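You operate a simulated robot arm through the tools that you are given. There is no shell and no other tool.

You are at the controls of a simulated two-armed robot. One attempt, no reset.

## Task
Turn the loose row to the rack bar, lock up and square it.
Fine: hands off the brick stack and bar back while the turntable is free; once locked, wind in till the rack housing shows 75 MM, then all the way back; pinch, drop or chip nothing.
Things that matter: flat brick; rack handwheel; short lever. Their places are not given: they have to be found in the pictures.

The check looks at the end state, three seconds after you hand in, the way a careful person would. Anything else that was tipped, shoved, dropped, spilled or broken makes it a failure.

## Robot
Two 7-joint arms with two-finger grippers on one trunk that stands fixed in place. Base frame: the origin is at the foot of the trunk, x ahead of it, y to its left, z up. Readings come in mm, degrees, newtons and seconds.
The left shoulder is at [45, 174, 1203], the right one opposite. With the tool pointing down near the work surface each hand reaches from about 100 to 820 mm from the base axis, measured 20 degrees to its own side. Payload 2.94 kg a hand.
The tool frame of a hand sits at the grasp point between the pads (the TCP): z along the fingers, y along the line on which they close. The tips reach 30 mm beyond it. The gripper opens to 138 mm; its body begins 109 mm behind the TCP.
Orientation is that of the tool frame in the base frame, as [roll, pitch, yaw] about the fixed x, y, z axes, in that order (R = Rz(yaw) Ry(pitch) Rx(roll)). With the fingers straight down and closing along the base's y, the tool's x points along the base's -x, its y along +y and its z along -z.

## Interface
- The arms move only by the tool servo_tool. It takes "left_rows", "right_rows" or both (then of equal length, played together; a hand with none holds still); each is a list of rows, each a list of 7 numbers: the closure, from 0 (fully open) to 1 (shut), then the shift along the tool's x, y, z in cm, then the turn, a rotation vector about the tool's x, y, z in degrees. In form: [[fingers, dx, dy, dz, wx, wy, wz], ...]. A call has 1 to 20 rows; each row is the pose to reach, as a shift and turn from the pose commanded when the call began, along the tool's axes at that moment. Each row takes 0.2 s and may step no farther than 50 mm and 8.6 degrees from the row before; otherwise, or with a gripper value out of range, the whole call is refused. Where a pose cannot be reached the arm comes as near as it can. A force on the tool above 80 N (or 10 N above the force at the start of the call, whichever is more), or a blocked arm, ends the call early, and 0.2 s more pass. Each finger travels about 45 mm/s and halts on what it meets, pressing with about 39 N; the grip force reading is that of the motor and also rises with nothing between the fingers. The clock runs only during rows and for 0.2 s after the last one: add rows that repeat a pose to give the fingers time. The reply holds the time, the measured pose of the TCP, the force on the tool along the base axes, the opening and the grip force, in the units named above and with some noise, with the torque about the TCP (base axes, N m) and any sound that the robot's microphone picked up.
- Cameras (640 x 400 px; columns grow to the right, rows downward): "scene" is now at [123.1, -16.4, 1669.7]; the picture's right is [-0.38, -0.93, -0.00], its down [-0.73, 0.30, -0.62] and it looks along [0.57, -0.23, -0.78] (base axes); focal length 370 px, centre (320, 200). "left" rides on the left gripper at [71, -19, -146] in its tool frame; the picture's right is [0.26, 0.97, 0.00], its down [-0.85, 0.23, -0.48] and it looks along [-0.46, 0.12, 0.88] (tool axes); focal length 280 px, centre (320, 200). "right" rides on the right gripper at [71, 19, -146] in its tool frame; the picture's right is [-0.26, 0.97, 0.00], its down [-0.85, -0.23, -0.48] and it looks along [-0.46, -0.12, 0.88] (tool axes); focal length 280 px, centre (320, 200).
- grab_frame(camera): a new picture of that camera. No time passes.
- raise_lower(by): moves the trunk up (or, below 0, down) by that many mm; the arms and the scene camera ride with it, the base frame stays. It gives what a move gives, with no picture.
- pan_tilt(pan, tilt): turns the head with the scene camera to pan (to the left, within 120 degrees either way) and tilt (down, from -29 to 69), counted from straight ahead of the robot (the tilt from the chest, where the trunk bows). It gives what a move gives.
- probe_pixels(camera, pixels): for up to 12 pixels [column, row] of the newest picture of that camera ("zoom" is the newest enlarged one), the place [x, y, z] in the base frame of the surface seen there, good to about 2 mm, but the place of the scene camera against the robot may be out by one fixed shift of up to 25 mm in any direction. No time passes.
- close_up(camera, box): a new picture of the part [left, top, right, bottom] of that camera's present view, enlarged. No time passes.
- finish_job(): hands the job in; it is judged then, once.

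Open the grippers and draw the arms clear of the work before you hand the job in, unless the task says otherwise.

The tools are called after ">>>" by a JSON object that holds its "op" and its "data". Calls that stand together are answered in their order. servo_tool: Moves the arms, as the interface text tells. Its arguments: {"type":"object","properties":{"left_rows":{"type":"array","items":{"type":"array","items":{"type":"number"}}},"right_rows":{"type":"array","items":{"type":"array","items":{"type":"number"}}}},"required":[]} The other tools are called the same way: raise_lower (by) moves the trunk up or down; pan_tilt (pan, tilt) turns the head that bears the scene camera; grab_frame (camera) takes a picture; probe_pixels (camera, pixels) gives the place of the surface under pixels of a picture; close_up (camera, box) takes an enlarged picture of a part of a camera's view; finish_job () hands the job in.

At the start:

```text
time_s: 0.0
left_tcp_pos: [588.5, -35.3, 1298.9]
left_orientation: [-180.0, 0.0, -179.9]
left_contact_force: [0.9, 0.1, 0.5]
left_moment: [0.02, 0.0, 0.0]
left_gripper_width: 138.0
left_grasp_force: 0.1
right_tcp_pos: [389.9, -579.9, 1206.9]
right_orientation: [180.0, 0.1, -180.0]
right_contact_force: [0.0, 0.8, -0.5]
right_moment: [0.0, 0.01, 0.01]
right_gripper_width: 138.1
right_grasp_force: 0.1
trunk travel left (down, up): [-375.0, 359.0]
head pan, tilt (commanded): [-22.2, 51.6]
```

scene: 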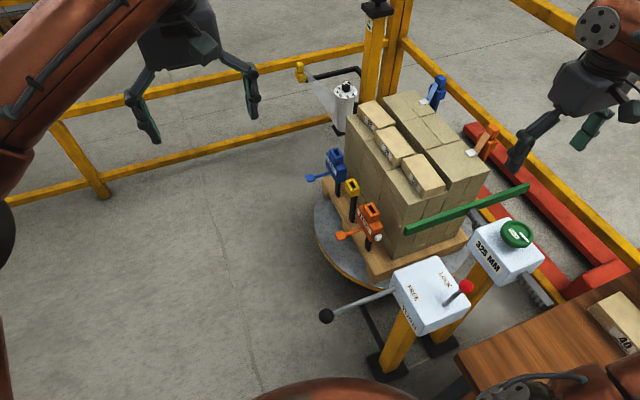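
right: 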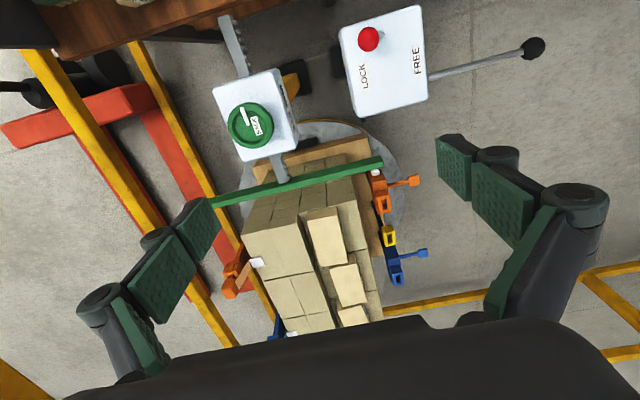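
left: 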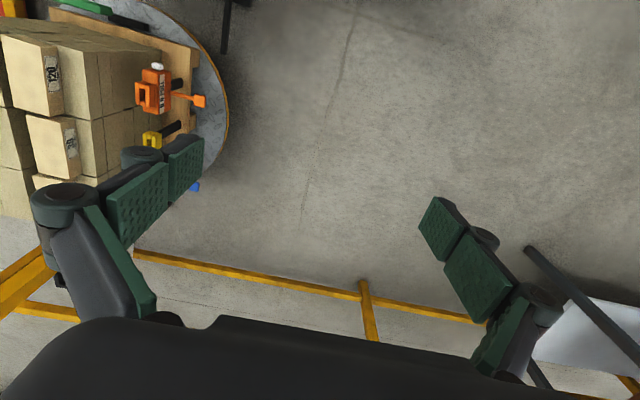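

I start by looking closer at the scene: the turntable with brick stack, the consoles with lock lever (red knob, about 465,287), long handle, and the rack housing reading "325 MM" (about 490,255).

>>> {"op": "close_up", "data": {"camera": "scene", "box": [300, 180, 560, 360]}}

>>> {"op": "close_up", "data": {"camera": "scene", "box": [290, 60, 530, 220]}}

>>> {"op": "close_up", "data": {"camera": "scene", "box": [440, 200, 640, 400]}}

```text
2.22 times, centred on (430, 270) of scene
```

zoom: 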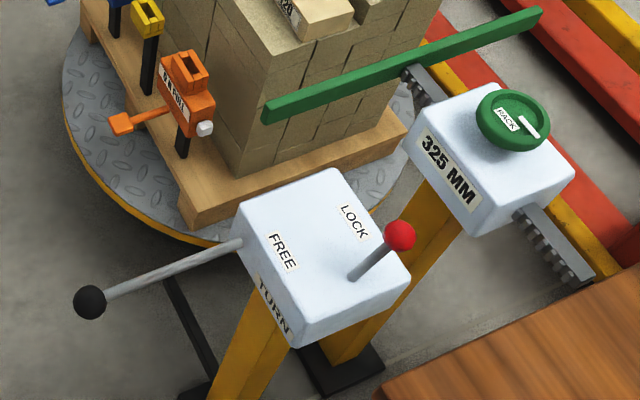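

```text
2.50 times, centred on (410, 140) of scene
```

zoom: 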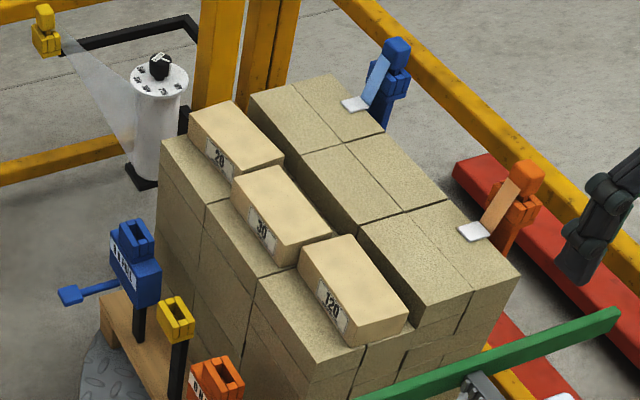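

```text
2.00 times, centred on (540, 300) of scene
```

zoom: 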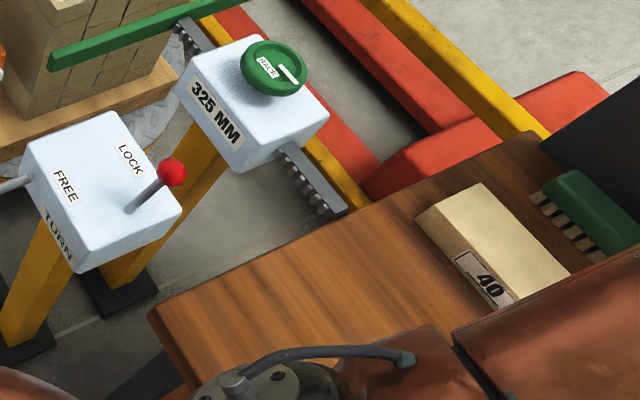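

I'll measure the key surfaces in the scene picture: stack corners, consoles, levers, handwheel, bench brick.

>>> {"op": "grab_frame", "data": {"camera": "scene"}}

>>> {"op": "probe_pixels", "data": {"camera": "scene", "pixels": [[326, 316], [391, 291], [466, 286], [445, 303], [410, 280], [440, 325], [517, 233], [500, 260], [408, 230], [525, 188], [540, 295], [610, 340]]}}

>>> {"op": "probe_pixels", "data": {"camera": "scene", "pixels": [[375, 115], [395, 143], [424, 174], [400, 105], [428, 130], [465, 175], [365, 150], [347, 90], [335, 165], [352, 187], [370, 218], [485, 145]]}}

>>> {"op": "probe_pixels", "data": {"camera": "scene", "pixels": [[320, 230], [200, 300], [460, 250], [385, 265], [434, 95], [618, 315], [300, 72], [390, 50], [480, 120], [545, 295], [465, 365], [325, 182]]}}

```text
taken
```

scene: 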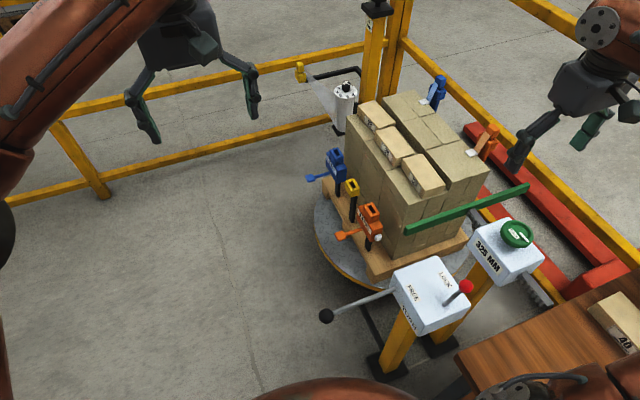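

```text
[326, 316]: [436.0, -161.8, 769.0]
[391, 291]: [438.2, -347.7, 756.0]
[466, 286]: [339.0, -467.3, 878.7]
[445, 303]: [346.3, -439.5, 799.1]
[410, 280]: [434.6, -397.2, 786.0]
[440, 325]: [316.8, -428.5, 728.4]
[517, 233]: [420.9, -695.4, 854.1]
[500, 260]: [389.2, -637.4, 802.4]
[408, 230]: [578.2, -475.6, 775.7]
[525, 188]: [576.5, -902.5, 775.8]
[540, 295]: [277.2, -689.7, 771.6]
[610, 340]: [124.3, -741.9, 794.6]
```

```text
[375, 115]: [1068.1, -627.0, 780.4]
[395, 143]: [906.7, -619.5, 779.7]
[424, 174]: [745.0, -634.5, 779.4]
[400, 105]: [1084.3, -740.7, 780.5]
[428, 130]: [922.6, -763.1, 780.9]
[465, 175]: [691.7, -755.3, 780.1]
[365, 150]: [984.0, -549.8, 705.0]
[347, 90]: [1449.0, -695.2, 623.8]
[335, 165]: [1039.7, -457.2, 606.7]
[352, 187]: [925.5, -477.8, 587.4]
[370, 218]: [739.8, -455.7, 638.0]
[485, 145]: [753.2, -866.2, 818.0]
```

```text
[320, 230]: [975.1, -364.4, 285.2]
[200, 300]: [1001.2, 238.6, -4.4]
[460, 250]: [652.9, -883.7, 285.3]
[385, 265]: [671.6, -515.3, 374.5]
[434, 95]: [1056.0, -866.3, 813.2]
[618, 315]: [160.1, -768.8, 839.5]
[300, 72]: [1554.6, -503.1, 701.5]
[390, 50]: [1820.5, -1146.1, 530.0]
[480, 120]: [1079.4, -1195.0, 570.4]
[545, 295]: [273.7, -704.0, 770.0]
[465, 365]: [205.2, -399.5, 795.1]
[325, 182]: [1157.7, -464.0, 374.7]
```

The stack top is at z≈780 and the three flat bricks lie on the left (+y) row; the bar runs along y at x≈577. I zoom in on the labels, console, clamps and bricks to understand the mechanism.

>>> {"op": "close_up", "data": {"camera": "scene", "box": [370, 240, 490, 340]}}

>>> {"op": "close_up", "data": {"camera": "scene", "box": [300, 140, 400, 260]}}

>>> {"op": "close_up", "data": {"camera": "scene", "box": [340, 85, 460, 205]}}

>>> {"op": "close_up", "data": {"camera": "right", "box": [200, 0, 460, 170]}}

>>> {"op": "close_up", "data": {"camera": "right", "box": [200, 130, 450, 350]}}

```text
4.00 times, centred on (430, 290) of scene
```

zoom: 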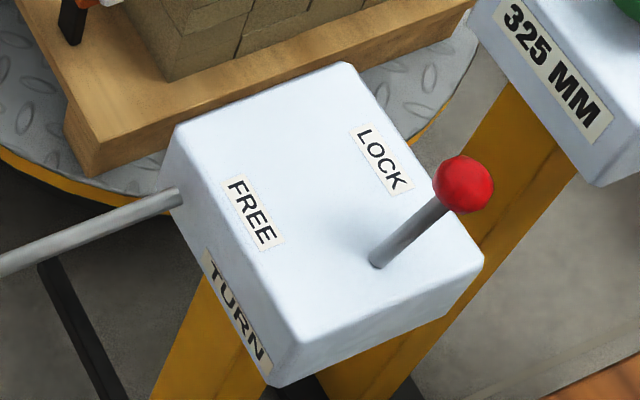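

```text
3.33 times, centred on (350, 200) of scene
```

zoom: 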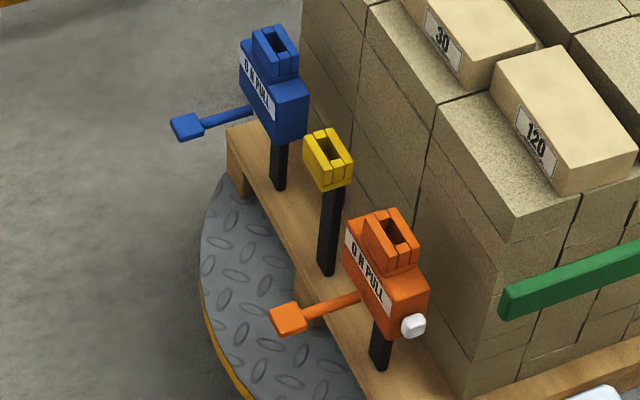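

```text
3.33 times, centred on (400, 145) of scene
```

zoom: 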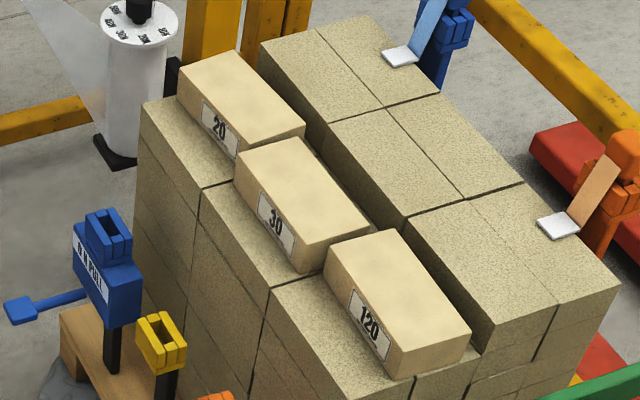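

```text
2.35 times, centred on (330, 85) of right
```

zoom: 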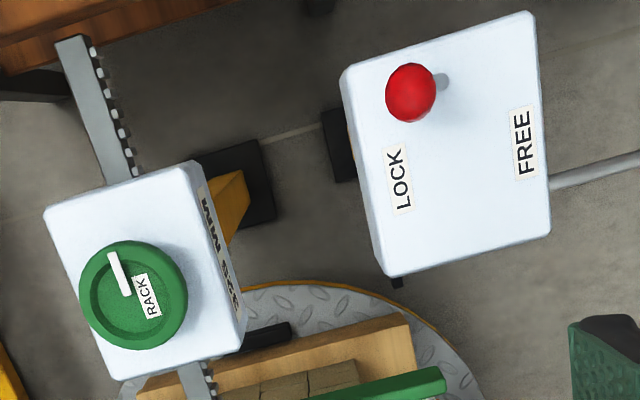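

```text
1.82 times, centred on (325, 240) of right
```

zoom: 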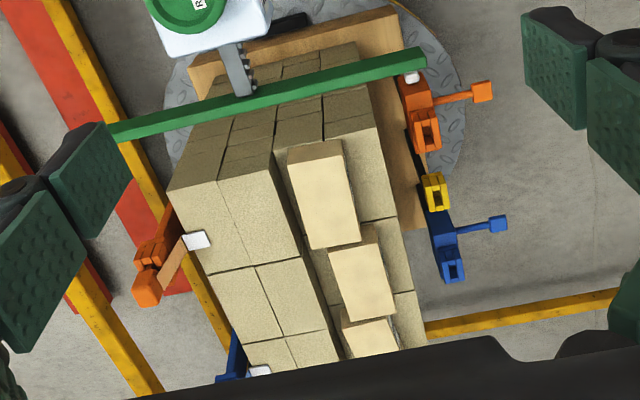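

The short lever (red knob) now leans toward LOCK; the long rod with black ball is on the TURN box. I bring the left hand over, well above, to look at the TURN lever from close by.

>>> {"op": "servo_tool", "data": {"left_rows": [[0, 3, -0.6, 0.5, 0, 0, 0], [0, 6, -1.2, 1.5, 0, 0, 0], [0, 9, -1.8, 3, 0, 0, 0], [0, 12, -2.4, 4.5, 0, 0, 0], [0, 15, -3, 6, 0, 0, 0], [0, 18, -3.6, 7.5, 0, 0, 0], [0, 21, -4.2, 9, 0, 0, 0], [0, 24, -5, 11, 0, 0, 0], [0, 26.5, -5.7, 13, 0, 0, 0], [0, 28.5, -6.5, 15, 0, 0, 0]]}}

>>> {"op": "grab_frame", "data": {"camera": "left"}}

>>> {"op": "grab_frame", "data": {"camera": "scene"}}

```text
time_s: 2.2
left_tcp_pos: [303.7, -99.6, 1149.2]
left_orientation: [-179.9, -0.1, -179.9]
left_contact_force: [0.5, 0.9, -0.1]
left_moment: [0.02, -0.02, 0.0]
left_gripper_width: 137.8
left_grasp_force: 0.1
right_tcp_pos: [390.2, -580.2, 1206.7]
right_orientation: [179.9, 0.0, -180.0]
right_contact_force: [-0.5, -0.6, 0.9]
right_moment: [0.04, -0.05, 0.03]
right_gripper_width: 138.3
right_grasp_force: 0.0
trunk travel left (down, up): [-375.0, 359.0]
head pan, tilt (commanded): [-22.2, 51.6]
```

```text
taken
```

left: 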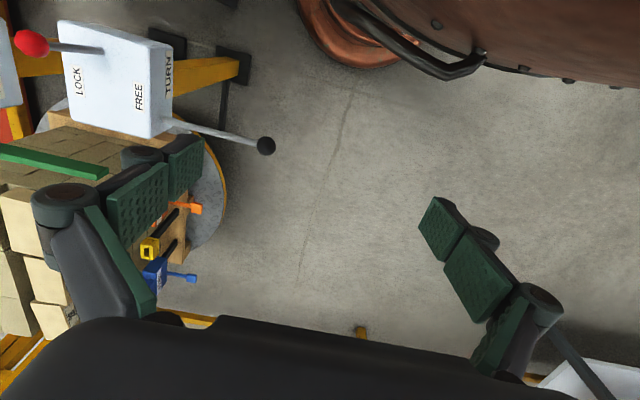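

```text
taken
```

scene: 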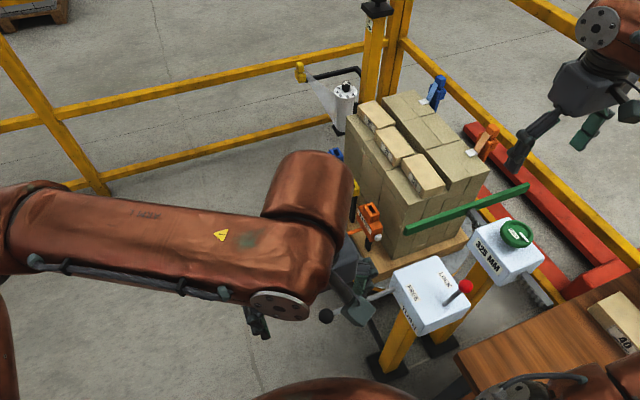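

The left camera sees the TURN rod at (170,125)–(265,146). I enlarge that region and probe it to get the lever's line.

>>> {"op": "close_up", "data": {"camera": "left", "box": [0, 0, 290, 180]}}

>>> {"op": "probe_pixels", "data": {"camera": "left", "pixels": [[265, 146], [250, 142], [220, 134], [195, 128], [178, 124], [32, 43], [60, 47], [100, 50], [172, 40], [158, 135], [100, 70], [220, 110]]}}

```text
2.21 times, centred on (145, 90) of left
```

zoom: 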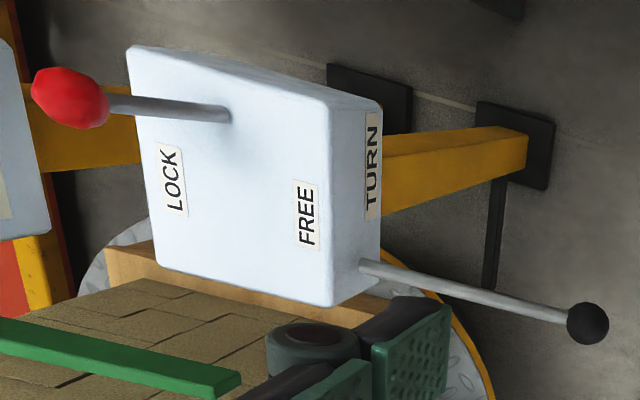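

```text
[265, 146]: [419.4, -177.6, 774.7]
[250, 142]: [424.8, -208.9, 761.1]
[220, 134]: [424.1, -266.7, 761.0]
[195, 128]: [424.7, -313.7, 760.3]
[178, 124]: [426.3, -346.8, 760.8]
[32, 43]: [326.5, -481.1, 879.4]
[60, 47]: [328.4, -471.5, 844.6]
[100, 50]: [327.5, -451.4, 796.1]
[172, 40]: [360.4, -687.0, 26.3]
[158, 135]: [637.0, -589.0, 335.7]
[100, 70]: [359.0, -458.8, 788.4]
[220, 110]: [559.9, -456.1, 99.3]
```

The left-hand camera is calibrated and shows the scene camera is off by about (-12.5,-14,+1). I measure the bricks, the bar and the stack accurately with the right-hand camera.

>>> {"op": "grab_frame", "data": {"camera": "right"}}

>>> {"op": "probe_pixels", "data": {"camera": "right", "pixels": [[215, 200], [300, 178], [382, 158], [382, 167], [305, 211], [338, 206], [315, 265], [347, 260], [332, 271], [357, 264], [340, 312], [365, 305]]}}

>>> {"op": "probe_pixels", "data": {"camera": "right", "pixels": [[226, 18], [240, 60], [250, 125], [265, 110], [275, 150], [242, 228], [295, 260], [270, 230], [355, 190], [368, 38], [380, 38], [246, 70]]}}

>>> {"op": "close_up", "data": {"camera": "right", "box": [230, 130, 410, 340]}}

```text
taken
```

right: 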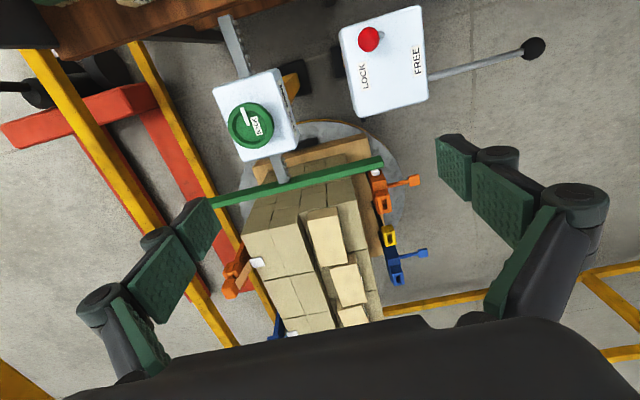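

```text
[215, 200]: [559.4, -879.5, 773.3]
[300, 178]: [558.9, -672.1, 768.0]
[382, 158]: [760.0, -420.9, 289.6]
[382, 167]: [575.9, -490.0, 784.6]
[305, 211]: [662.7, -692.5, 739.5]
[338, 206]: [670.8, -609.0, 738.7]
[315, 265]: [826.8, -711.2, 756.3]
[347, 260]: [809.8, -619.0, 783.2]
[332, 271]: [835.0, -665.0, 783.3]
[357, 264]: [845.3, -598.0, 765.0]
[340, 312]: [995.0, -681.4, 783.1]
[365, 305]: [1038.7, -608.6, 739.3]
```

```text
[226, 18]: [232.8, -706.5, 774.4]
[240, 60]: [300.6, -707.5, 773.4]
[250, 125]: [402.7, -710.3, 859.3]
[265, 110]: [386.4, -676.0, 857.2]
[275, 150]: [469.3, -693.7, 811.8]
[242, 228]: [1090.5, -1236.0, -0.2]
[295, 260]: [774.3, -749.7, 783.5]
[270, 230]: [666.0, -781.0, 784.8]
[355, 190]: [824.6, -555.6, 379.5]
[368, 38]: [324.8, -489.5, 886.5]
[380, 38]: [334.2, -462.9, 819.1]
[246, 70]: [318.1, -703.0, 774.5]
```

```text
1.90 times, centred on (320, 235) of right
```

zoom: 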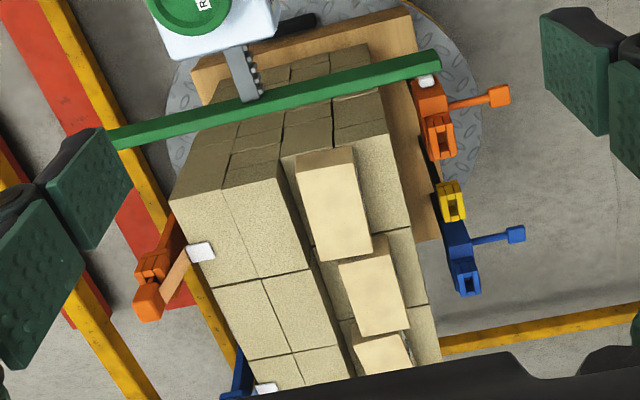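

I probe the stack corners, turntable rim and bar ends with the scene camera to compute the rotation clearance.

>>> {"op": "close_up", "data": {"camera": "scene", "box": [340, 80, 560, 300]}}

>>> {"op": "probe_pixels", "data": {"camera": "scene", "pixels": [[486, 171], [450, 183], [412, 93], [386, 101], [407, 197], [386, 182], [345, 118], [405, 228], [526, 187], [407, 234], [440, 197], [464, 150]]}}

```text
1.82 times, centred on (450, 190) of scene
```

zoom: 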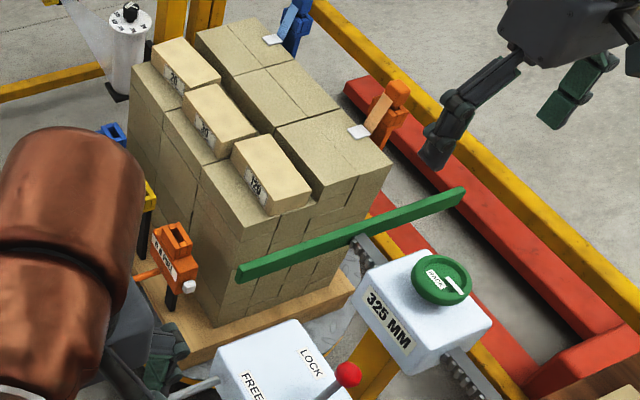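

```text
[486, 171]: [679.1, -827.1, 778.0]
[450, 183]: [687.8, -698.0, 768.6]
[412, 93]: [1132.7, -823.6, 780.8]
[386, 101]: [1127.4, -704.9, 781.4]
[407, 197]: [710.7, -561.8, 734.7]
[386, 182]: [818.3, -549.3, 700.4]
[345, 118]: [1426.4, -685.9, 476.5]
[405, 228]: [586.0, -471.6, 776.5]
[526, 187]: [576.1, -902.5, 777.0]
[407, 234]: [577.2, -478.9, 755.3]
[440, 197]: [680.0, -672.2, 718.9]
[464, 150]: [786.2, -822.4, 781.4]
```

The stack's half-diagonal is ≈282 mm and the bar face is 325 mm from the turntable axis, so the bar is back already. Now I probe the console labels and box edges to know the lever's swing.

>>> {"op": "probe_pixels", "data": {"camera": "left", "pixels": [[80, 80], [140, 97], [64, 25], [148, 42], [150, 132], [76, 118], [32, 38], [28, 50], [45, 45], [75, 48], [90, 49], [168, 60]]}}

>>> {"op": "close_up", "data": {"camera": "left", "box": [0, 10, 190, 150]}}

```text
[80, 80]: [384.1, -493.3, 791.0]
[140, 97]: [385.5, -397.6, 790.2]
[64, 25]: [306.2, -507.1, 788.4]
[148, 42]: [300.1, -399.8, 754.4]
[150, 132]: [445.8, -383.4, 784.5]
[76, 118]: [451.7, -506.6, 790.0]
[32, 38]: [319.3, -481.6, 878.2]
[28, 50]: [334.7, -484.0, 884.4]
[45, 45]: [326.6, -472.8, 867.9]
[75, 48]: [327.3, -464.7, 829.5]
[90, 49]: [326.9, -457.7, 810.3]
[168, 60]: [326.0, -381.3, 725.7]
```

```text
2.86 times, centred on (95, 80) of left
```

zoom: 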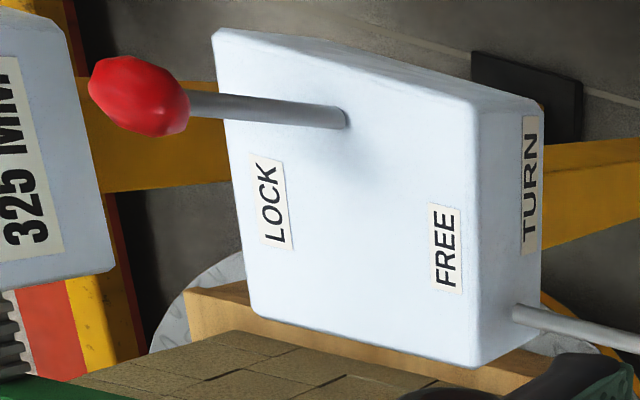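

The lever pivots at about y=-445, z≈785 with knob centre ≈(327,-489,868); FREE should be the mirror at y≈-401. I bring the right hand above the knob with half-closed fingers to cage it.

>>> {"op": "servo_tool", "data": {"right_rows": [[0, 1, 1.5, 3, 0, 0, 0], [0.1, 2, 3, 6.5, 0, 0, 0], [0.2, 3, 4.5, 10, 0, 0, 0], [0.3, 4, 6, 13.5, 0, 0, 0], [0.4, 5, 7.5, 17, 0, 0, 0], [0.5, 6, 8.8, 20, 0, 0, 0], [0.5, 6.3, 9.1, 21.5, 0, 0, 0], [0.5, 6.3, 9.1, 22, 0, 0, 0]]}}

>>> {"op": "grab_frame", "data": {"camera": "right"}}

>>> {"op": "grab_frame", "data": {"camera": "scene"}}

```text
time_s: 4.0
left_tcp_pos: [303.5, -99.7, 1148.9]
left_orientation: [-180.0, 0.0, -179.9]
left_contact_force: [0.1, 0.2, -0.3]
left_moment: [-0.03, 0.01, -0.04]
left_gripper_width: 138.1
left_grasp_force: 0.1
right_tcp_pos: [326.5, -486.8, 986.9]
right_orientation: [180.0, 0.0, -180.0]
right_contact_force: [0.0, 0.2, 0.1]
right_moment: [0.0, 0.01, -0.03]
right_gripper_width: 69.1
right_grasp_force: 0.1
trunk travel left (down, up): [-375.0, 359.0]
head pan, tilt (commanded): [-22.2, 51.6]
```

```text
taken
```

right: 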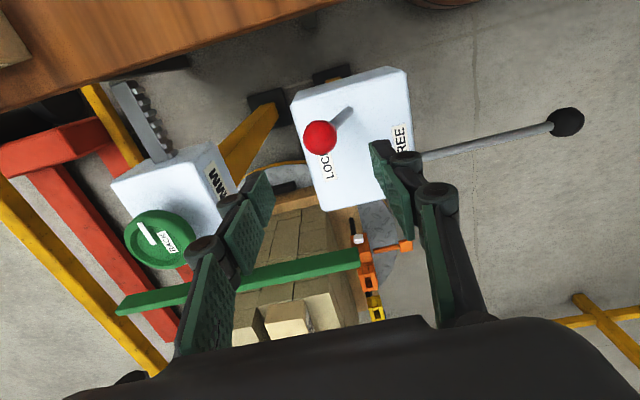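

```text
taken
```

scene: 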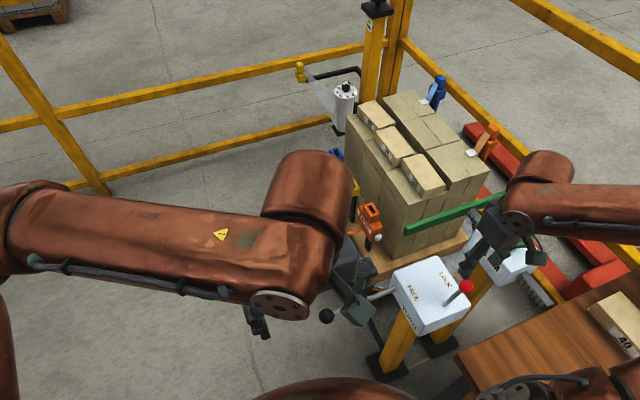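

Hand is centred over the red knob (320,138 in the right view). I lower to z≈885 with the fingers straddling the knob.

>>> {"op": "servo_tool", "data": {"right_rows": [[0.5, 0, -0.2, 3, 0, 0, 0], [0.5, 0, -0.2, 6, 0, 0, 0], [0.5, 0, -0.2, 8.5, 0, 0, 0], [0.5, 0, -0.2, 10.2, 0, 0, 0]]}}

>>> {"op": "grab_frame", "data": {"camera": "right"}}

>>> {"op": "close_up", "data": {"camera": "scene", "box": [370, 200, 570, 340]}}

```text
time_s: 5.0
left_tcp_pos: [303.2, -99.3, 1150.0]
left_orientation: [-180.0, -0.1, -179.9]
left_contact_force: [0.2, -0.6, 0.5]
left_moment: [0.01, 0.01, 0.0]
left_gripper_width: 137.9
left_grasp_force: 0.0
right_tcp_pos: [328.6, -489.8, 883.6]
right_orientation: [180.0, 0.0, 180.0]
right_contact_force: [1.0, 0.3, -0.2]
right_moment: [-0.02, 0.01, -0.01]
right_gripper_width: 68.8
right_grasp_force: 0.0
trunk travel left (down, up): [-375.0, 359.0]
head pan, tilt (commanded): [-22.2, 51.6]
```

```text
taken
```

right: 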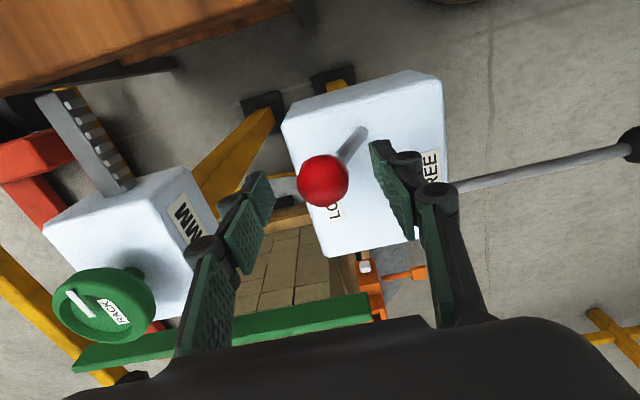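

```text
2.86 times, centred on (470, 270) of scene
```

zoom: 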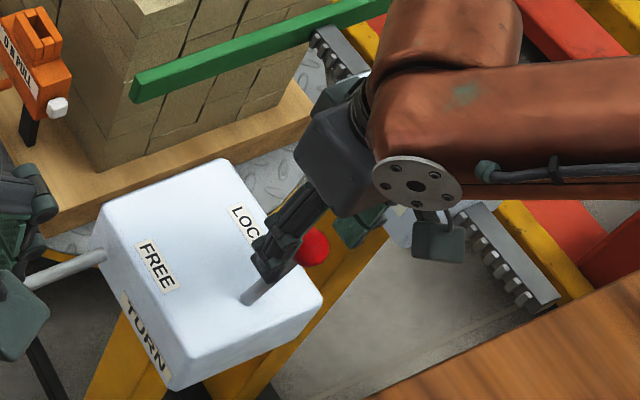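

Knob sits between the fingertips (322,180). I now push the knob toward +y (FREE) with the -y finger, in small steps.

>>> {"op": "servo_tool", "data": {"right_rows": [[0.5, 0, 1.5, 0, 0, 0, 0], [0.5, 0, 3, 0, 0, 0, 0], [0.5, 0, 4.5, 0, 0, 0, 0], [0.5, 0, 6, 0, 0, 0, 0], [0.5, 0, 7.5, 0, 0, 0, 0], [0.5, 0, 8.5, 0, 0, 0, 0], [0.5, 0, 9.5, 0, 0, 0, 0], [0.5, 0, 10.2, 0, 0, 0, 0]]}}

>>> {"op": "grab_frame", "data": {"camera": "right"}}

>>> {"op": "close_up", "data": {"camera": "scene", "box": [370, 200, 570, 340]}}

```text
time_s: 6.8
left_tcp_pos: [299.1, -101.9, 1149.1]
left_orientation: [179.7, 0.2, 180.0]
left_contact_force: [-0.3, -1.2, 0.4]
left_moment: [0.08, -0.03, 0.0]
left_gripper_width: 138.3
left_grasp_force: 0.2
right_tcp_pos: [352.6, -404.8, 896.9]
right_orientation: [179.4, 1.4, -179.3]
right_contact_force: [61.7, -0.4, -27.4]
right_moment: [0.96, -1.58, 2.85]
right_gripper_width: 66.3
right_grasp_force: 0.0
right hand out of reach, approached as far as the arm can: row 5, 6, 7, 8
trunk travel left (down, up): [-375.0, 359.0]
head pan, tilt (commanded): [-22.2, 51.6]
```

```text
taken
```

right: 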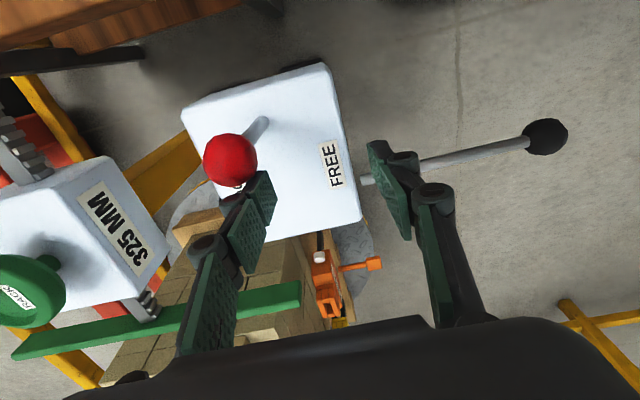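

```text
2.86 times, centred on (470, 270) of scene
```

zoom: 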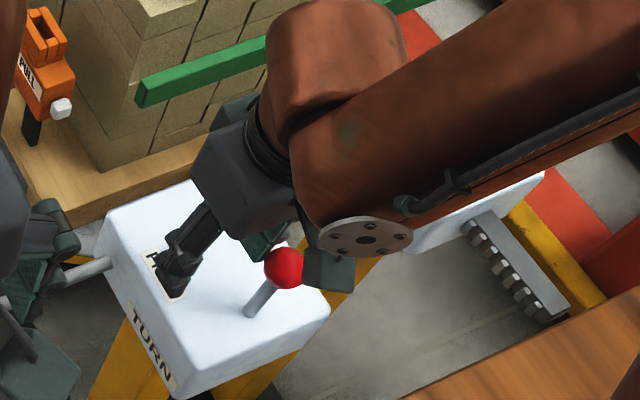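

The right arm ran out of reach and slid in +x beside the knob (61 N). I back off: first +x, then straight up.

>>> {"op": "servo_tool", "data": {"right_rows": [[0.5, -2, 0, 0, 0, 0, 0], [0.5, -2.5, 0, -3, 0, 0, 0], [0.5, -2.5, -1, -7, 0, 0, 0], [0.5, -2.5, -2, -11, 0, 0, 0], [0.5, -2.5, -3, -14, 0, 0, 0]]}}

>>> {"op": "grab_frame", "data": {"camera": "right"}}

>>> {"op": "close_up", "data": {"camera": "scene", "box": [370, 200, 570, 340]}}

```text
time_s: 8.0
left_tcp_pos: [303.4, -98.6, 1149.9]
left_orientation: [-179.9, 0.0, -180.0]
left_contact_force: [-0.5, -1.0, -0.1]
left_moment: [-0.01, 0.01, 0.03]
left_gripper_width: 137.9
left_grasp_force: 0.1
right_tcp_pos: [366.6, -431.6, 1037.0]
right_orientation: [180.0, 0.1, -179.9]
right_contact_force: [-0.2, -1.2, 0.0]
right_moment: [-0.02, -0.05, 0.01]
right_gripper_width: 69.1
right_grasp_force: 0.0
trunk travel left (down, up): [-375.0, 359.0]
head pan, tilt (commanded): [-22.2, 51.6]
```

```text
taken
```

right: 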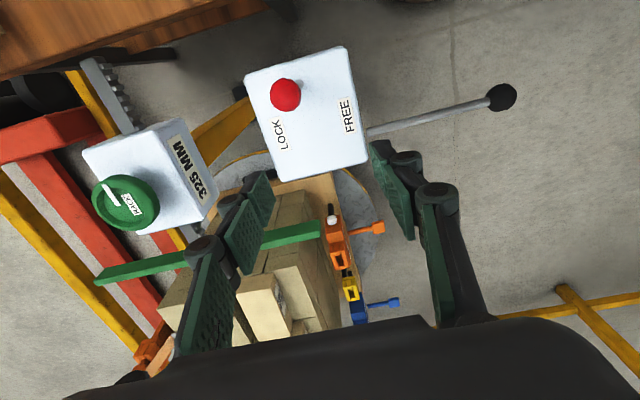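

```text
2.86 times, centred on (470, 270) of scene
```

zoom: 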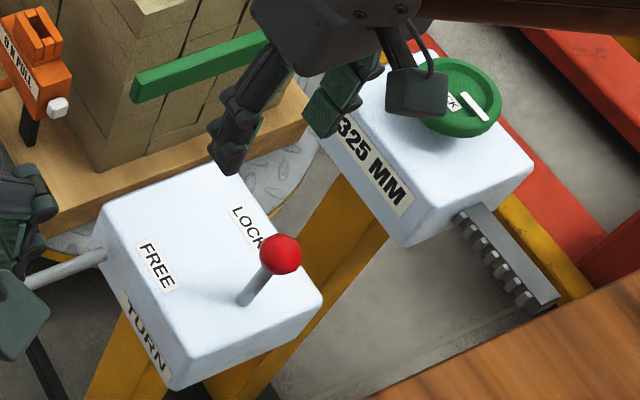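

The lever is now part way. I probe the knob and base to see its angle, and check the left hand's view.

>>> {"op": "probe_pixels", "data": {"camera": "right", "pixels": [[285, 93], [300, 90], [278, 135], [347, 115], [500, 97], [392, 128]]}}

>>> {"op": "probe_pixels", "data": {"camera": "scene", "pixels": [[467, 290], [457, 302], [440, 280]]}}

>>> {"op": "close_up", "data": {"camera": "right", "box": [230, 30, 390, 190]}}

```text
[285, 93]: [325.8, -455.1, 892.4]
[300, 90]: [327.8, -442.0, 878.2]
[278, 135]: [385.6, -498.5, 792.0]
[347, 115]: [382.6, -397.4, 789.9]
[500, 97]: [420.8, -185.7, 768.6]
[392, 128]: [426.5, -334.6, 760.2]
```

```text
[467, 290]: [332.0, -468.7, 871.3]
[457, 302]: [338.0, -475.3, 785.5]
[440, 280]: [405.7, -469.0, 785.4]
```

```text
2.50 times, centred on (310, 110) of right
```

zoom: 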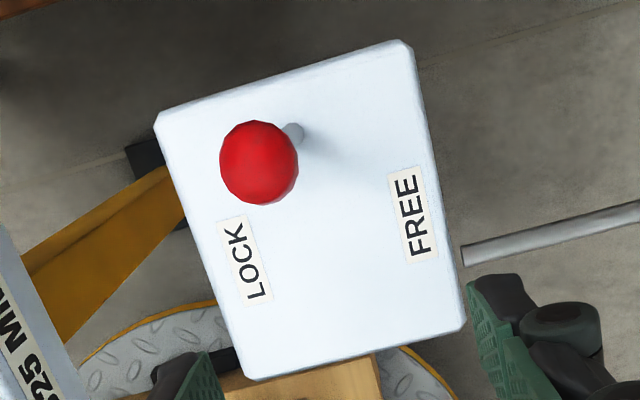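

Knob is now at y≈-455 (nearly upright, not yet FREE). The right arm is too folded there, so I raise the trunk by 150 mm to give it room.

>>> {"op": "raise_lower", "data": {"by": 150}}

>>> {"op": "grab_frame", "data": {"camera": "right"}}

>>> {"op": "grab_frame", "data": {"camera": "scene"}}

```text
time_s: 9.8
left_tcp_pos: [303.6, -99.4, 1298.3]
left_orientation: [-180.0, 0.0, -179.9]
left_contact_force: [0.0, 0.5, -0.4]
left_moment: [0.04, -0.01, -0.01]
left_gripper_width: 138.1
left_grasp_force: 0.1
right_tcp_pos: [368.7, -435.1, 1184.4]
right_orientation: [-180.0, 0.0, -180.0]
right_contact_force: [0.6, -0.2, 0.0]
right_moment: [-0.02, 0.02, -0.01]
right_gripper_width: 69.2
right_grasp_force: 0.0
trunk travel left (down, up): [-525.0, 209.0]
head pan, tilt (commanded): [-22.2, 51.6]
```

```text
taken
```

right: 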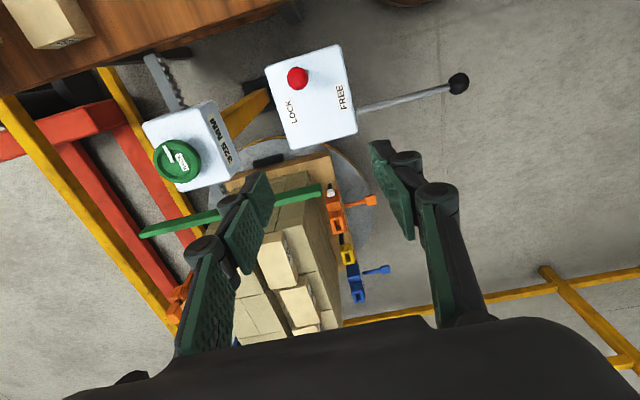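

```text
taken
```

scene: 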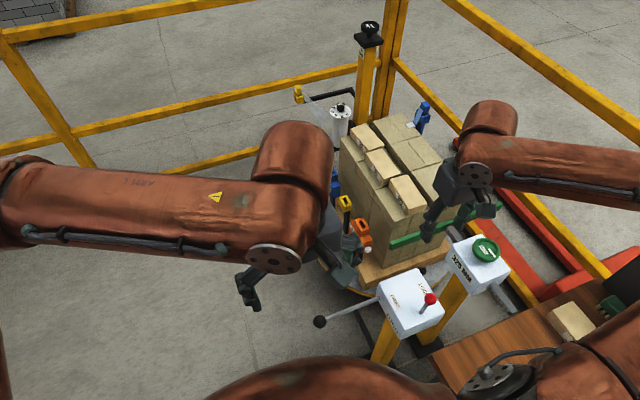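

Now I bring the right hand back over the knob (at about 298,77 in the right view), fingers caged a bit tighter, and lower to the knob.

>>> {"op": "servo_tool", "data": {"right_rows": [[0.5, 1, -0.5, 4, 0, 0, 0], [0.5, 2.2, -1, 8, 0, 0, 0], [0.5, 3.2, -1.5, 12, 0, 0, 0], [0.5, 4.2, -2, 16, 0, 0, 0], [0.5, 4.2, -2, 20, 0, 0, 0], [0.5, 4.2, -2, 24, 0, 0, 0], [0.5, 4.2, -2, 27, 0, 0, 0], [0.5, 4.2, -2, 30, 0, 0, 0], [0.6, 4.2, -2, 30, 0, 0, 0]]}}

>>> {"op": "grab_frame", "data": {"camera": "right"}}

```text
time_s: 11.8
left_tcp_pos: [303.1, -100.2, 1298.3]
left_orientation: [-180.0, 0.0, -179.9]
left_contact_force: [-1.2, -0.2, 0.9]
left_moment: [0.0, -0.03, -0.01]
left_gripper_width: 138.2
left_grasp_force: 0.0
right_tcp_pos: [327.5, -452.6, 884.8]
right_orientation: [180.0, 0.0, -180.0]
right_contact_force: [-0.3, 0.0, 0.8]
right_moment: [-0.03, 0.0, 0.01]
right_gripper_width: 55.4
right_grasp_force: 0.0
trunk travel left (down, up): [-525.0, 209.0]
head pan, tilt (commanded): [-22.2, 51.6]
```

```text
taken
```

right: 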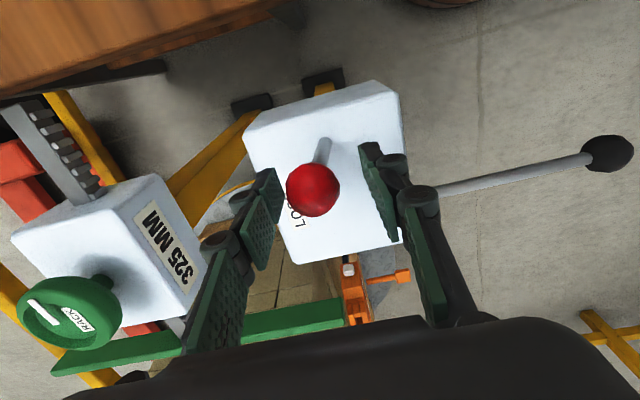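

The knob (313,190) is between the pads. I push toward FREE in 1 cm steps.

>>> {"op": "servo_tool", "data": {"right_rows": [[0.6, 0, 1, 0, 0, 0, 0], [0.6, 0, 2, 0, 0, 0, 0], [0.6, 0, 3, 0, 0, 0, 0], [0.6, 0, 4, 0, 0, 0, 0], [0.6, 0, 5, 0, 0, 0, 0], [0.6, 0, 6, 0, 0, 0, 0], [0.6, 0, 6.6, 0, 0, 0, 0]]}}

>>> {"op": "grab_frame", "data": {"camera": "right"}}

>>> {"op": "grab_frame", "data": {"camera": "scene"}}

```text
time_s: 13.3
left_tcp_pos: [303.8, -103.1, 1299.6]
left_orientation: [179.9, 0.0, 179.9]
left_contact_force: [0.7, 0.2, 1.3]
left_moment: [-0.02, -0.02, 0.01]
left_gripper_width: 138.0
left_grasp_force: 0.1
right_tcp_pos: [326.8, -391.7, 885.5]
right_orientation: [-179.7, 0.0, 179.9]
right_contact_force: [-0.9, -14.6, -6.3]
right_moment: [-0.06, -0.01, -0.04]
right_gripper_width: 63.7
right_grasp_force: 7.1
trunk travel left (down, up): [-525.0, 209.0]
head pan, tilt (commanded): [-22.2, 51.6]
```

```text
taken
```

right: 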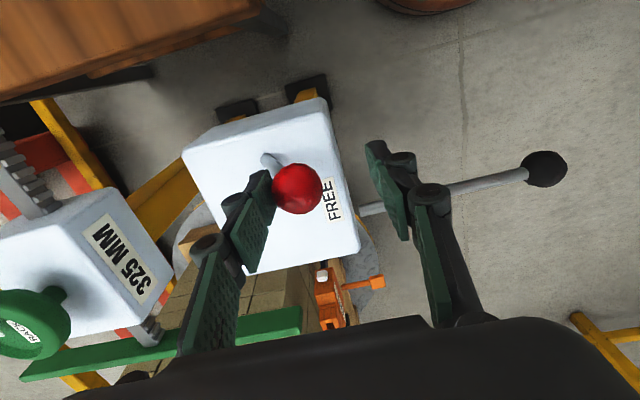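

```text
taken
```

scene: 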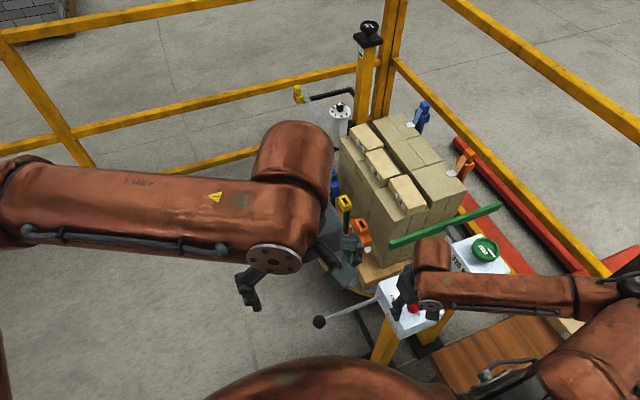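

The knob is now at the FREE label side with 15 N against it; I push about 1 cm further to be sure it reaches the stop, then check.

>>> {"op": "servo_tool", "data": {"right_rows": [[0.6, 0, 0.6, 0, 0, 0, 0], [0.6, 0, 1.2, 0, 0, 0, 0], [0.6, 0, 1.2, 0, 0, 0, 0]]}}

>>> {"op": "grab_frame", "data": {"camera": "right"}}

>>> {"op": "probe_pixels", "data": {"camera": "right", "pixels": [[298, 185], [310, 200], [268, 160]]}}

```text
time_s: 14.2
left_tcp_pos: [303.4, -108.5, 1299.2]
left_orientation: [179.5, 0.2, -180.0]
left_contact_force: [-1.2, 0.2, -0.1]
left_moment: [-0.06, -0.06, -0.01]
left_gripper_width: 138.1
left_grasp_force: 0.1
right_tcp_pos: [325.9, -386.4, 883.5]
right_orientation: [-180.0, -0.1, 179.8]
right_contact_force: [-0.8, -32.0, -7.0]
right_moment: [-0.36, -0.4, -0.09]
right_gripper_width: 75.3
right_grasp_force: 14.6
trunk travel left (down, up): [-525.0, 209.0]
head pan, tilt (commanded): [-22.2, 51.6]
```

```text
taken
```

right: 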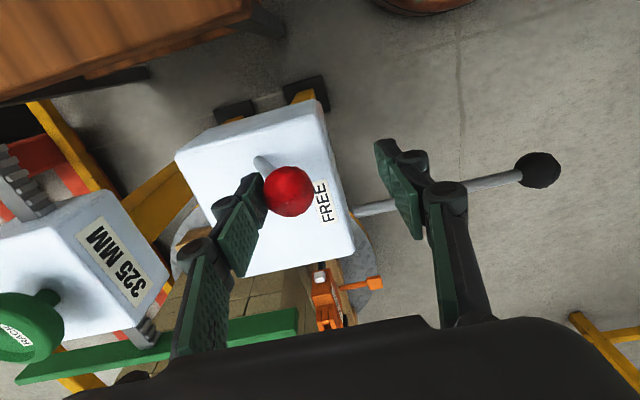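

```text
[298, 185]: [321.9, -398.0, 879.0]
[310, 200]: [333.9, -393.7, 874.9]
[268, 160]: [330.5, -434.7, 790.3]
```

The knob is at y≈-403, at the FREE stop (fingers were being pushed apart). I release pressure and draw the right hand up and aside, toward -y and back.

>>> {"op": "servo_tool", "data": {"right_rows": [[0.5, 0, -1.5, 0, 0, 0, 0], [0.5, 0, -2.5, 0, 0, 0, 0], [0.5, 0, -2.5, -4, 0, 0, 0], [0.5, 0, -2.5, -8, 0, 0, 0], [0.4, 0, -2.5, -12, 0, 0, 0], [0.3, 0, -5, -16, 0, 0, 0], [0.2, 0, -8.5, -19, 0, 0, 0], [0.2, 0, -12, -20, 0, 0, 0]]}}

>>> {"op": "grab_frame", "data": {"camera": "right"}}

>>> {"op": "close_up", "data": {"camera": "scene", "box": [300, 220, 500, 360]}}

```text
time_s: 15.9
left_tcp_pos: [303.3, -103.0, 1297.8]
left_orientation: [180.0, -0.1, -179.9]
left_contact_force: [-0.1, -0.7, -0.3]
left_moment: [0.08, -0.02, -0.01]
left_gripper_width: 138.0
left_grasp_force: 0.0
right_tcp_pos: [326.5, -498.9, 1084.8]
right_orientation: [179.9, 0.0, -179.9]
right_contact_force: [0.5, -0.1, 0.0]
right_moment: [0.06, -0.06, -0.02]
right_gripper_width: 110.5
right_grasp_force: 0.1
trunk travel left (down, up): [-525.0, 209.0]
head pan, tilt (commanded): [-22.2, 51.6]
```

```text
taken
```

right: 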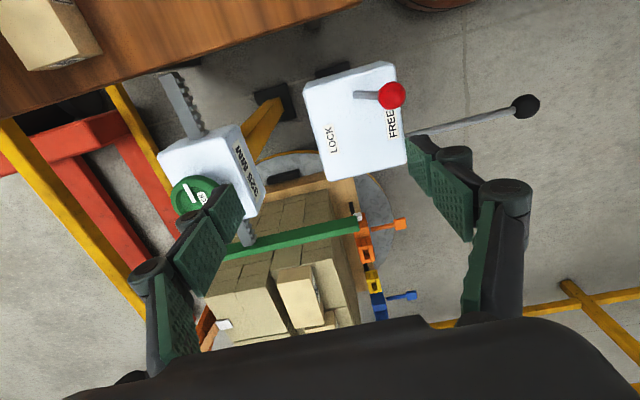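

```text
2.86 times, centred on (400, 290) of scene
```

zoom: 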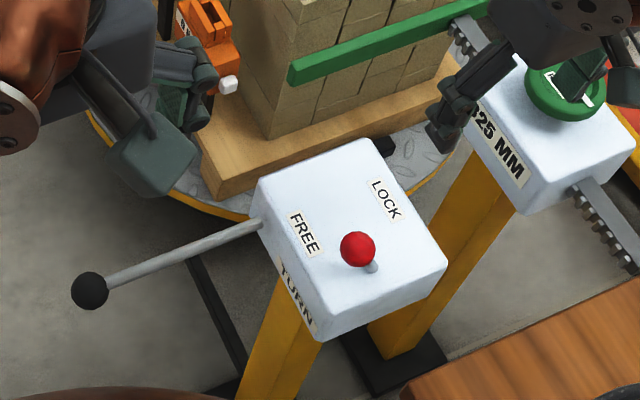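

Lever is at FREE. Next the TURN rod: I rotate the left gripper 90° so its fingers close along x (across the rod), bring it above the black ball at about (421,-180,757), and shift the right hand further aside.

>>> {"op": "servo_tool", "data": {"left_rows": [[0, -1, -0.7, 2, 0, 0, 8.2], [0, -2, -1.4, 4, 0, 0, 16.4], [0, -3, -2.1, 7, 0, 0, 24.6], [0.1, -4, -2.8, 10, 0, 0, 32.8], [0.2, -5, -3.5, 13, 0, 0, 41], [0.3, -6, -4.2, 16, 0, 0, 49.2], [0.4, -7.2, -4.9, 19, 0, 0, 57.4], [0.5, -8.4, -5.6, 22, 0, 0, 65.6], [0.5, -9.6, -6.3, 25, 0, 0, 73.8], [0.5, -10.8, -7, 28, 0, 0, 82], [0.5, -11.8, -7.7, 30, 0, 0, 90]], "right_rows": [[0.2, 0, -1.5, 0, 0, 0, 0], [0.2, 0, -3, 0, 0, 0, 0], [0.2, 0, -4.5, 0, 0, 0, 0], [0.2, 0, -6, 0, 0, 0, 0], [0.2, 0, -7.5, 0, 0, 0, 0], [0.2, 0, -9, 0, 0, 0, 0], [0.2, 0, -10.5, 0, 0, 0, 0], [0.2, 0, -12, 0, 0, 0, 0], [0.2, 0, -13, 0, 0, 0, 0], [0.2, 0, -14, 0, 0, 0, 0], [0.2, 0, -14, 0, 0, 0, 0]]}}

>>> {"op": "grab_frame", "data": {"camera": "left"}}

>>> {"op": "grab_frame", "data": {"camera": "scene"}}

>>> {"op": "grab_frame", "data": {"camera": "right"}}

```text
time_s: 18.4
left_tcp_pos: [420.8, -177.9, 995.6]
left_orientation: [180.0, 0.0, 89.9]
left_contact_force: [0.1, 0.6, 0.3]
left_moment: [0.02, 0.01, -0.01]
left_gripper_width: 69.1
left_grasp_force: 0.0
right_tcp_pos: [327.6, -637.4, 1084.5]
right_orientation: [-180.0, 0.0, 180.0]
right_contact_force: [0.4, -0.6, 0.6]
right_moment: [0.0, 0.02, 0.01]
right_gripper_width: 110.5
right_grasp_force: 0.1
trunk travel left (down, up): [-525.0, 209.0]
head pan, tilt (commanded): [-22.2, 51.6]
```

```text
taken
```

left: 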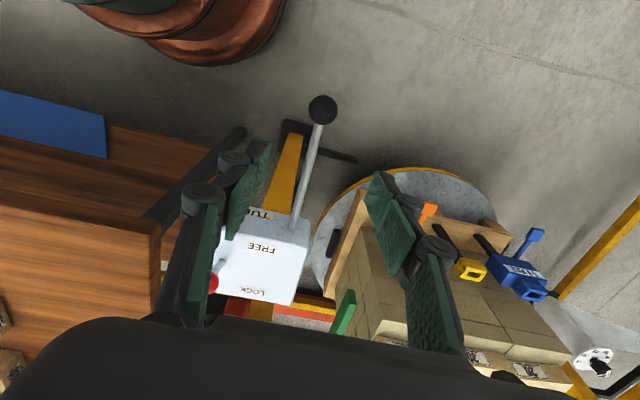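

```text
taken
```

scene: 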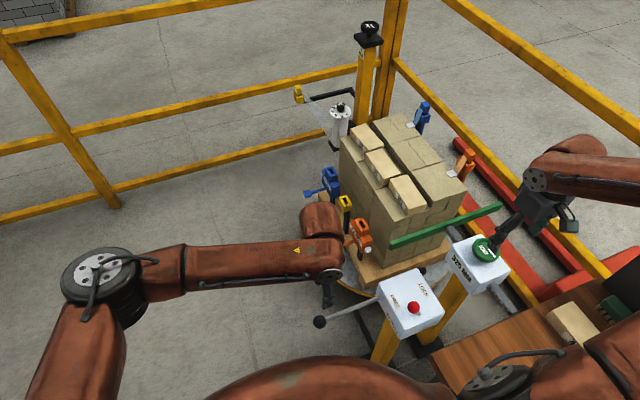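

```text
taken
```

right: 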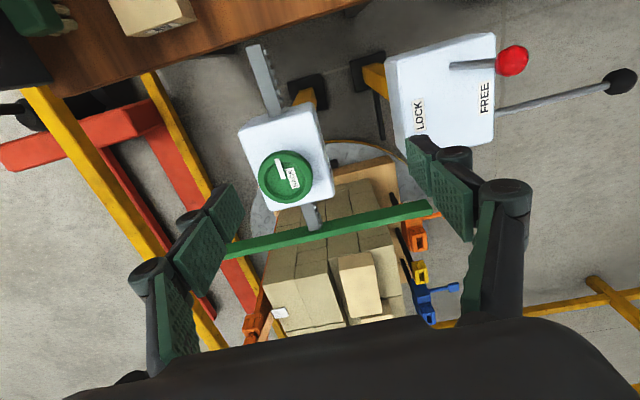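

The ball shows at (322,110) in the left view, right below the fingers. I lower the left hand so the fingers straddle the ball at z≈762, leaving them not touching.

>>> {"op": "servo_tool", "data": {"left_rows": [[0.5, -0.3, 0, 4, 0, 0, 0], [0.5, -0.5, 0, 8, 0, 0, 0], [0.5, -0.5, 0, 12, 0, 0, 0], [0.5, -0.5, 0, 16, 0, 0, 0], [0.5, -0.5, 0, 19, 0, 0, 0], [0.5, -0.5, 0, 21.5, 0, 0, 0], [0.5, -0.5, 0, 23.3, 0, 0, 0]]}}

>>> {"op": "grab_frame", "data": {"camera": "left"}}

>>> {"op": "close_up", "data": {"camera": "scene", "box": [270, 200, 470, 340]}}

```text
time_s: 19.9
left_tcp_pos: [420.9, -184.7, 766.3]
left_orientation: [180.0, -0.2, 90.0]
left_contact_force: [-0.2, -0.1, 0.6]
left_moment: [-0.03, -0.01, 0.01]
left_gripper_width: 68.9
left_grasp_force: 0.1
right_tcp_pos: [327.1, -636.3, 1084.0]
right_orientation: [-179.9, 0.0, 180.0]
right_contact_force: [0.7, 0.1, -0.2]
right_moment: [-0.01, 0.0, 0.02]
right_gripper_width: 110.7
right_grasp_force: 0.0
trunk travel left (down, up): [-525.0, 209.0]
head pan, tilt (commanded): [-22.2, 51.6]
```

```text
taken
```

left: 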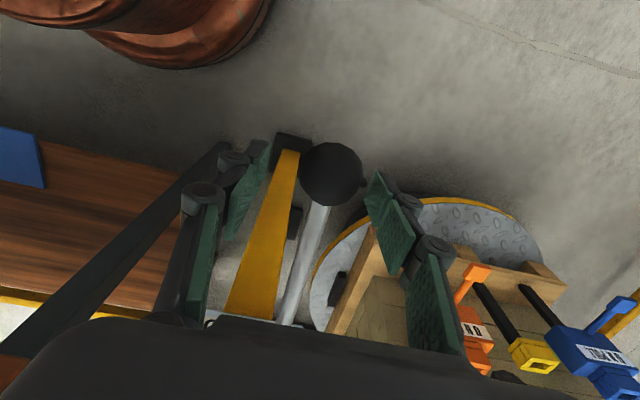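

```text
2.86 times, centred on (370, 270) of scene
```

zoom: 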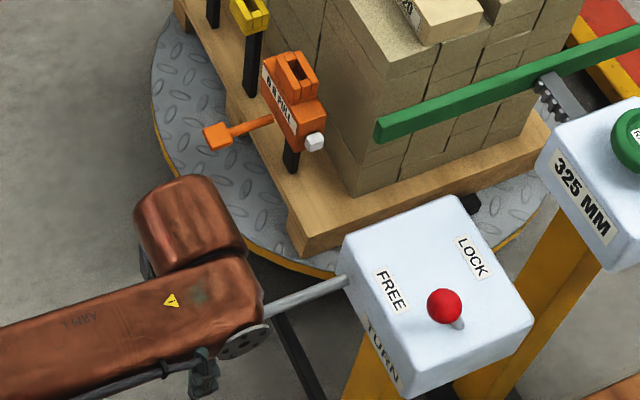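

Fingers straddle the ball (332,172). I test the lever gently by moving 4 cm toward -x and watch what moves.

>>> {"op": "servo_tool", "data": {"left_rows": [[0.5, 0, -1, 0, 0, 0, 0], [0.5, 0, -2, 0, 0, 0, 0], [0.5, 0, -3, 0, 0, 0, 0], [0.5, 0, -4, 0, 0, 0, 0]]}}

>>> {"op": "grab_frame", "data": {"camera": "left"}}

>>> {"op": "grab_frame", "data": {"camera": "scene"}}

```text
time_s: 20.9
left_tcp_pos: [393.7, -181.3, 763.4]
left_orientation: [179.5, -0.3, 90.3]
left_contact_force: [58.2, -11.0, -20.6]
left_moment: [-0.47, 0.56, -0.75]
left_gripper_width: 100.5
left_grasp_force: 23.0
right_tcp_pos: [334.6, -638.7, 1081.9]
right_orientation: [179.9, -0.4, -180.0]
right_contact_force: [-0.1, -0.3, -0.8]
right_moment: [0.0, -0.03, 0.03]
right_gripper_width: 110.5
right_grasp_force: 0.0
trunk travel left (down, up): [-525.0, 209.0]
head pan, tilt (commanded): [-22.2, 51.6]
```

```text
taken
```

left: 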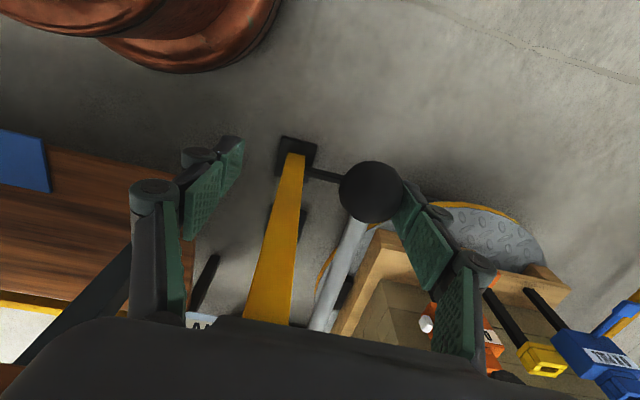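

```text
taken
```

scene: 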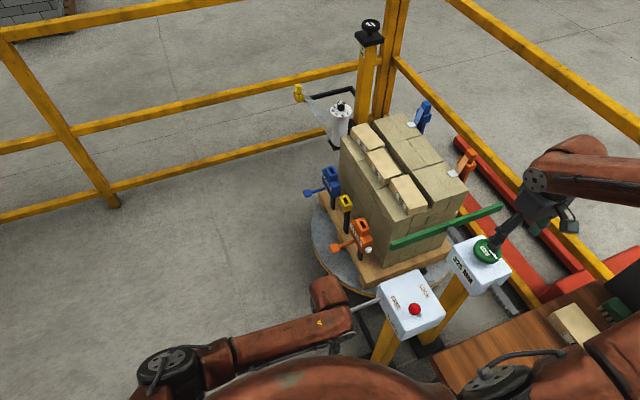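

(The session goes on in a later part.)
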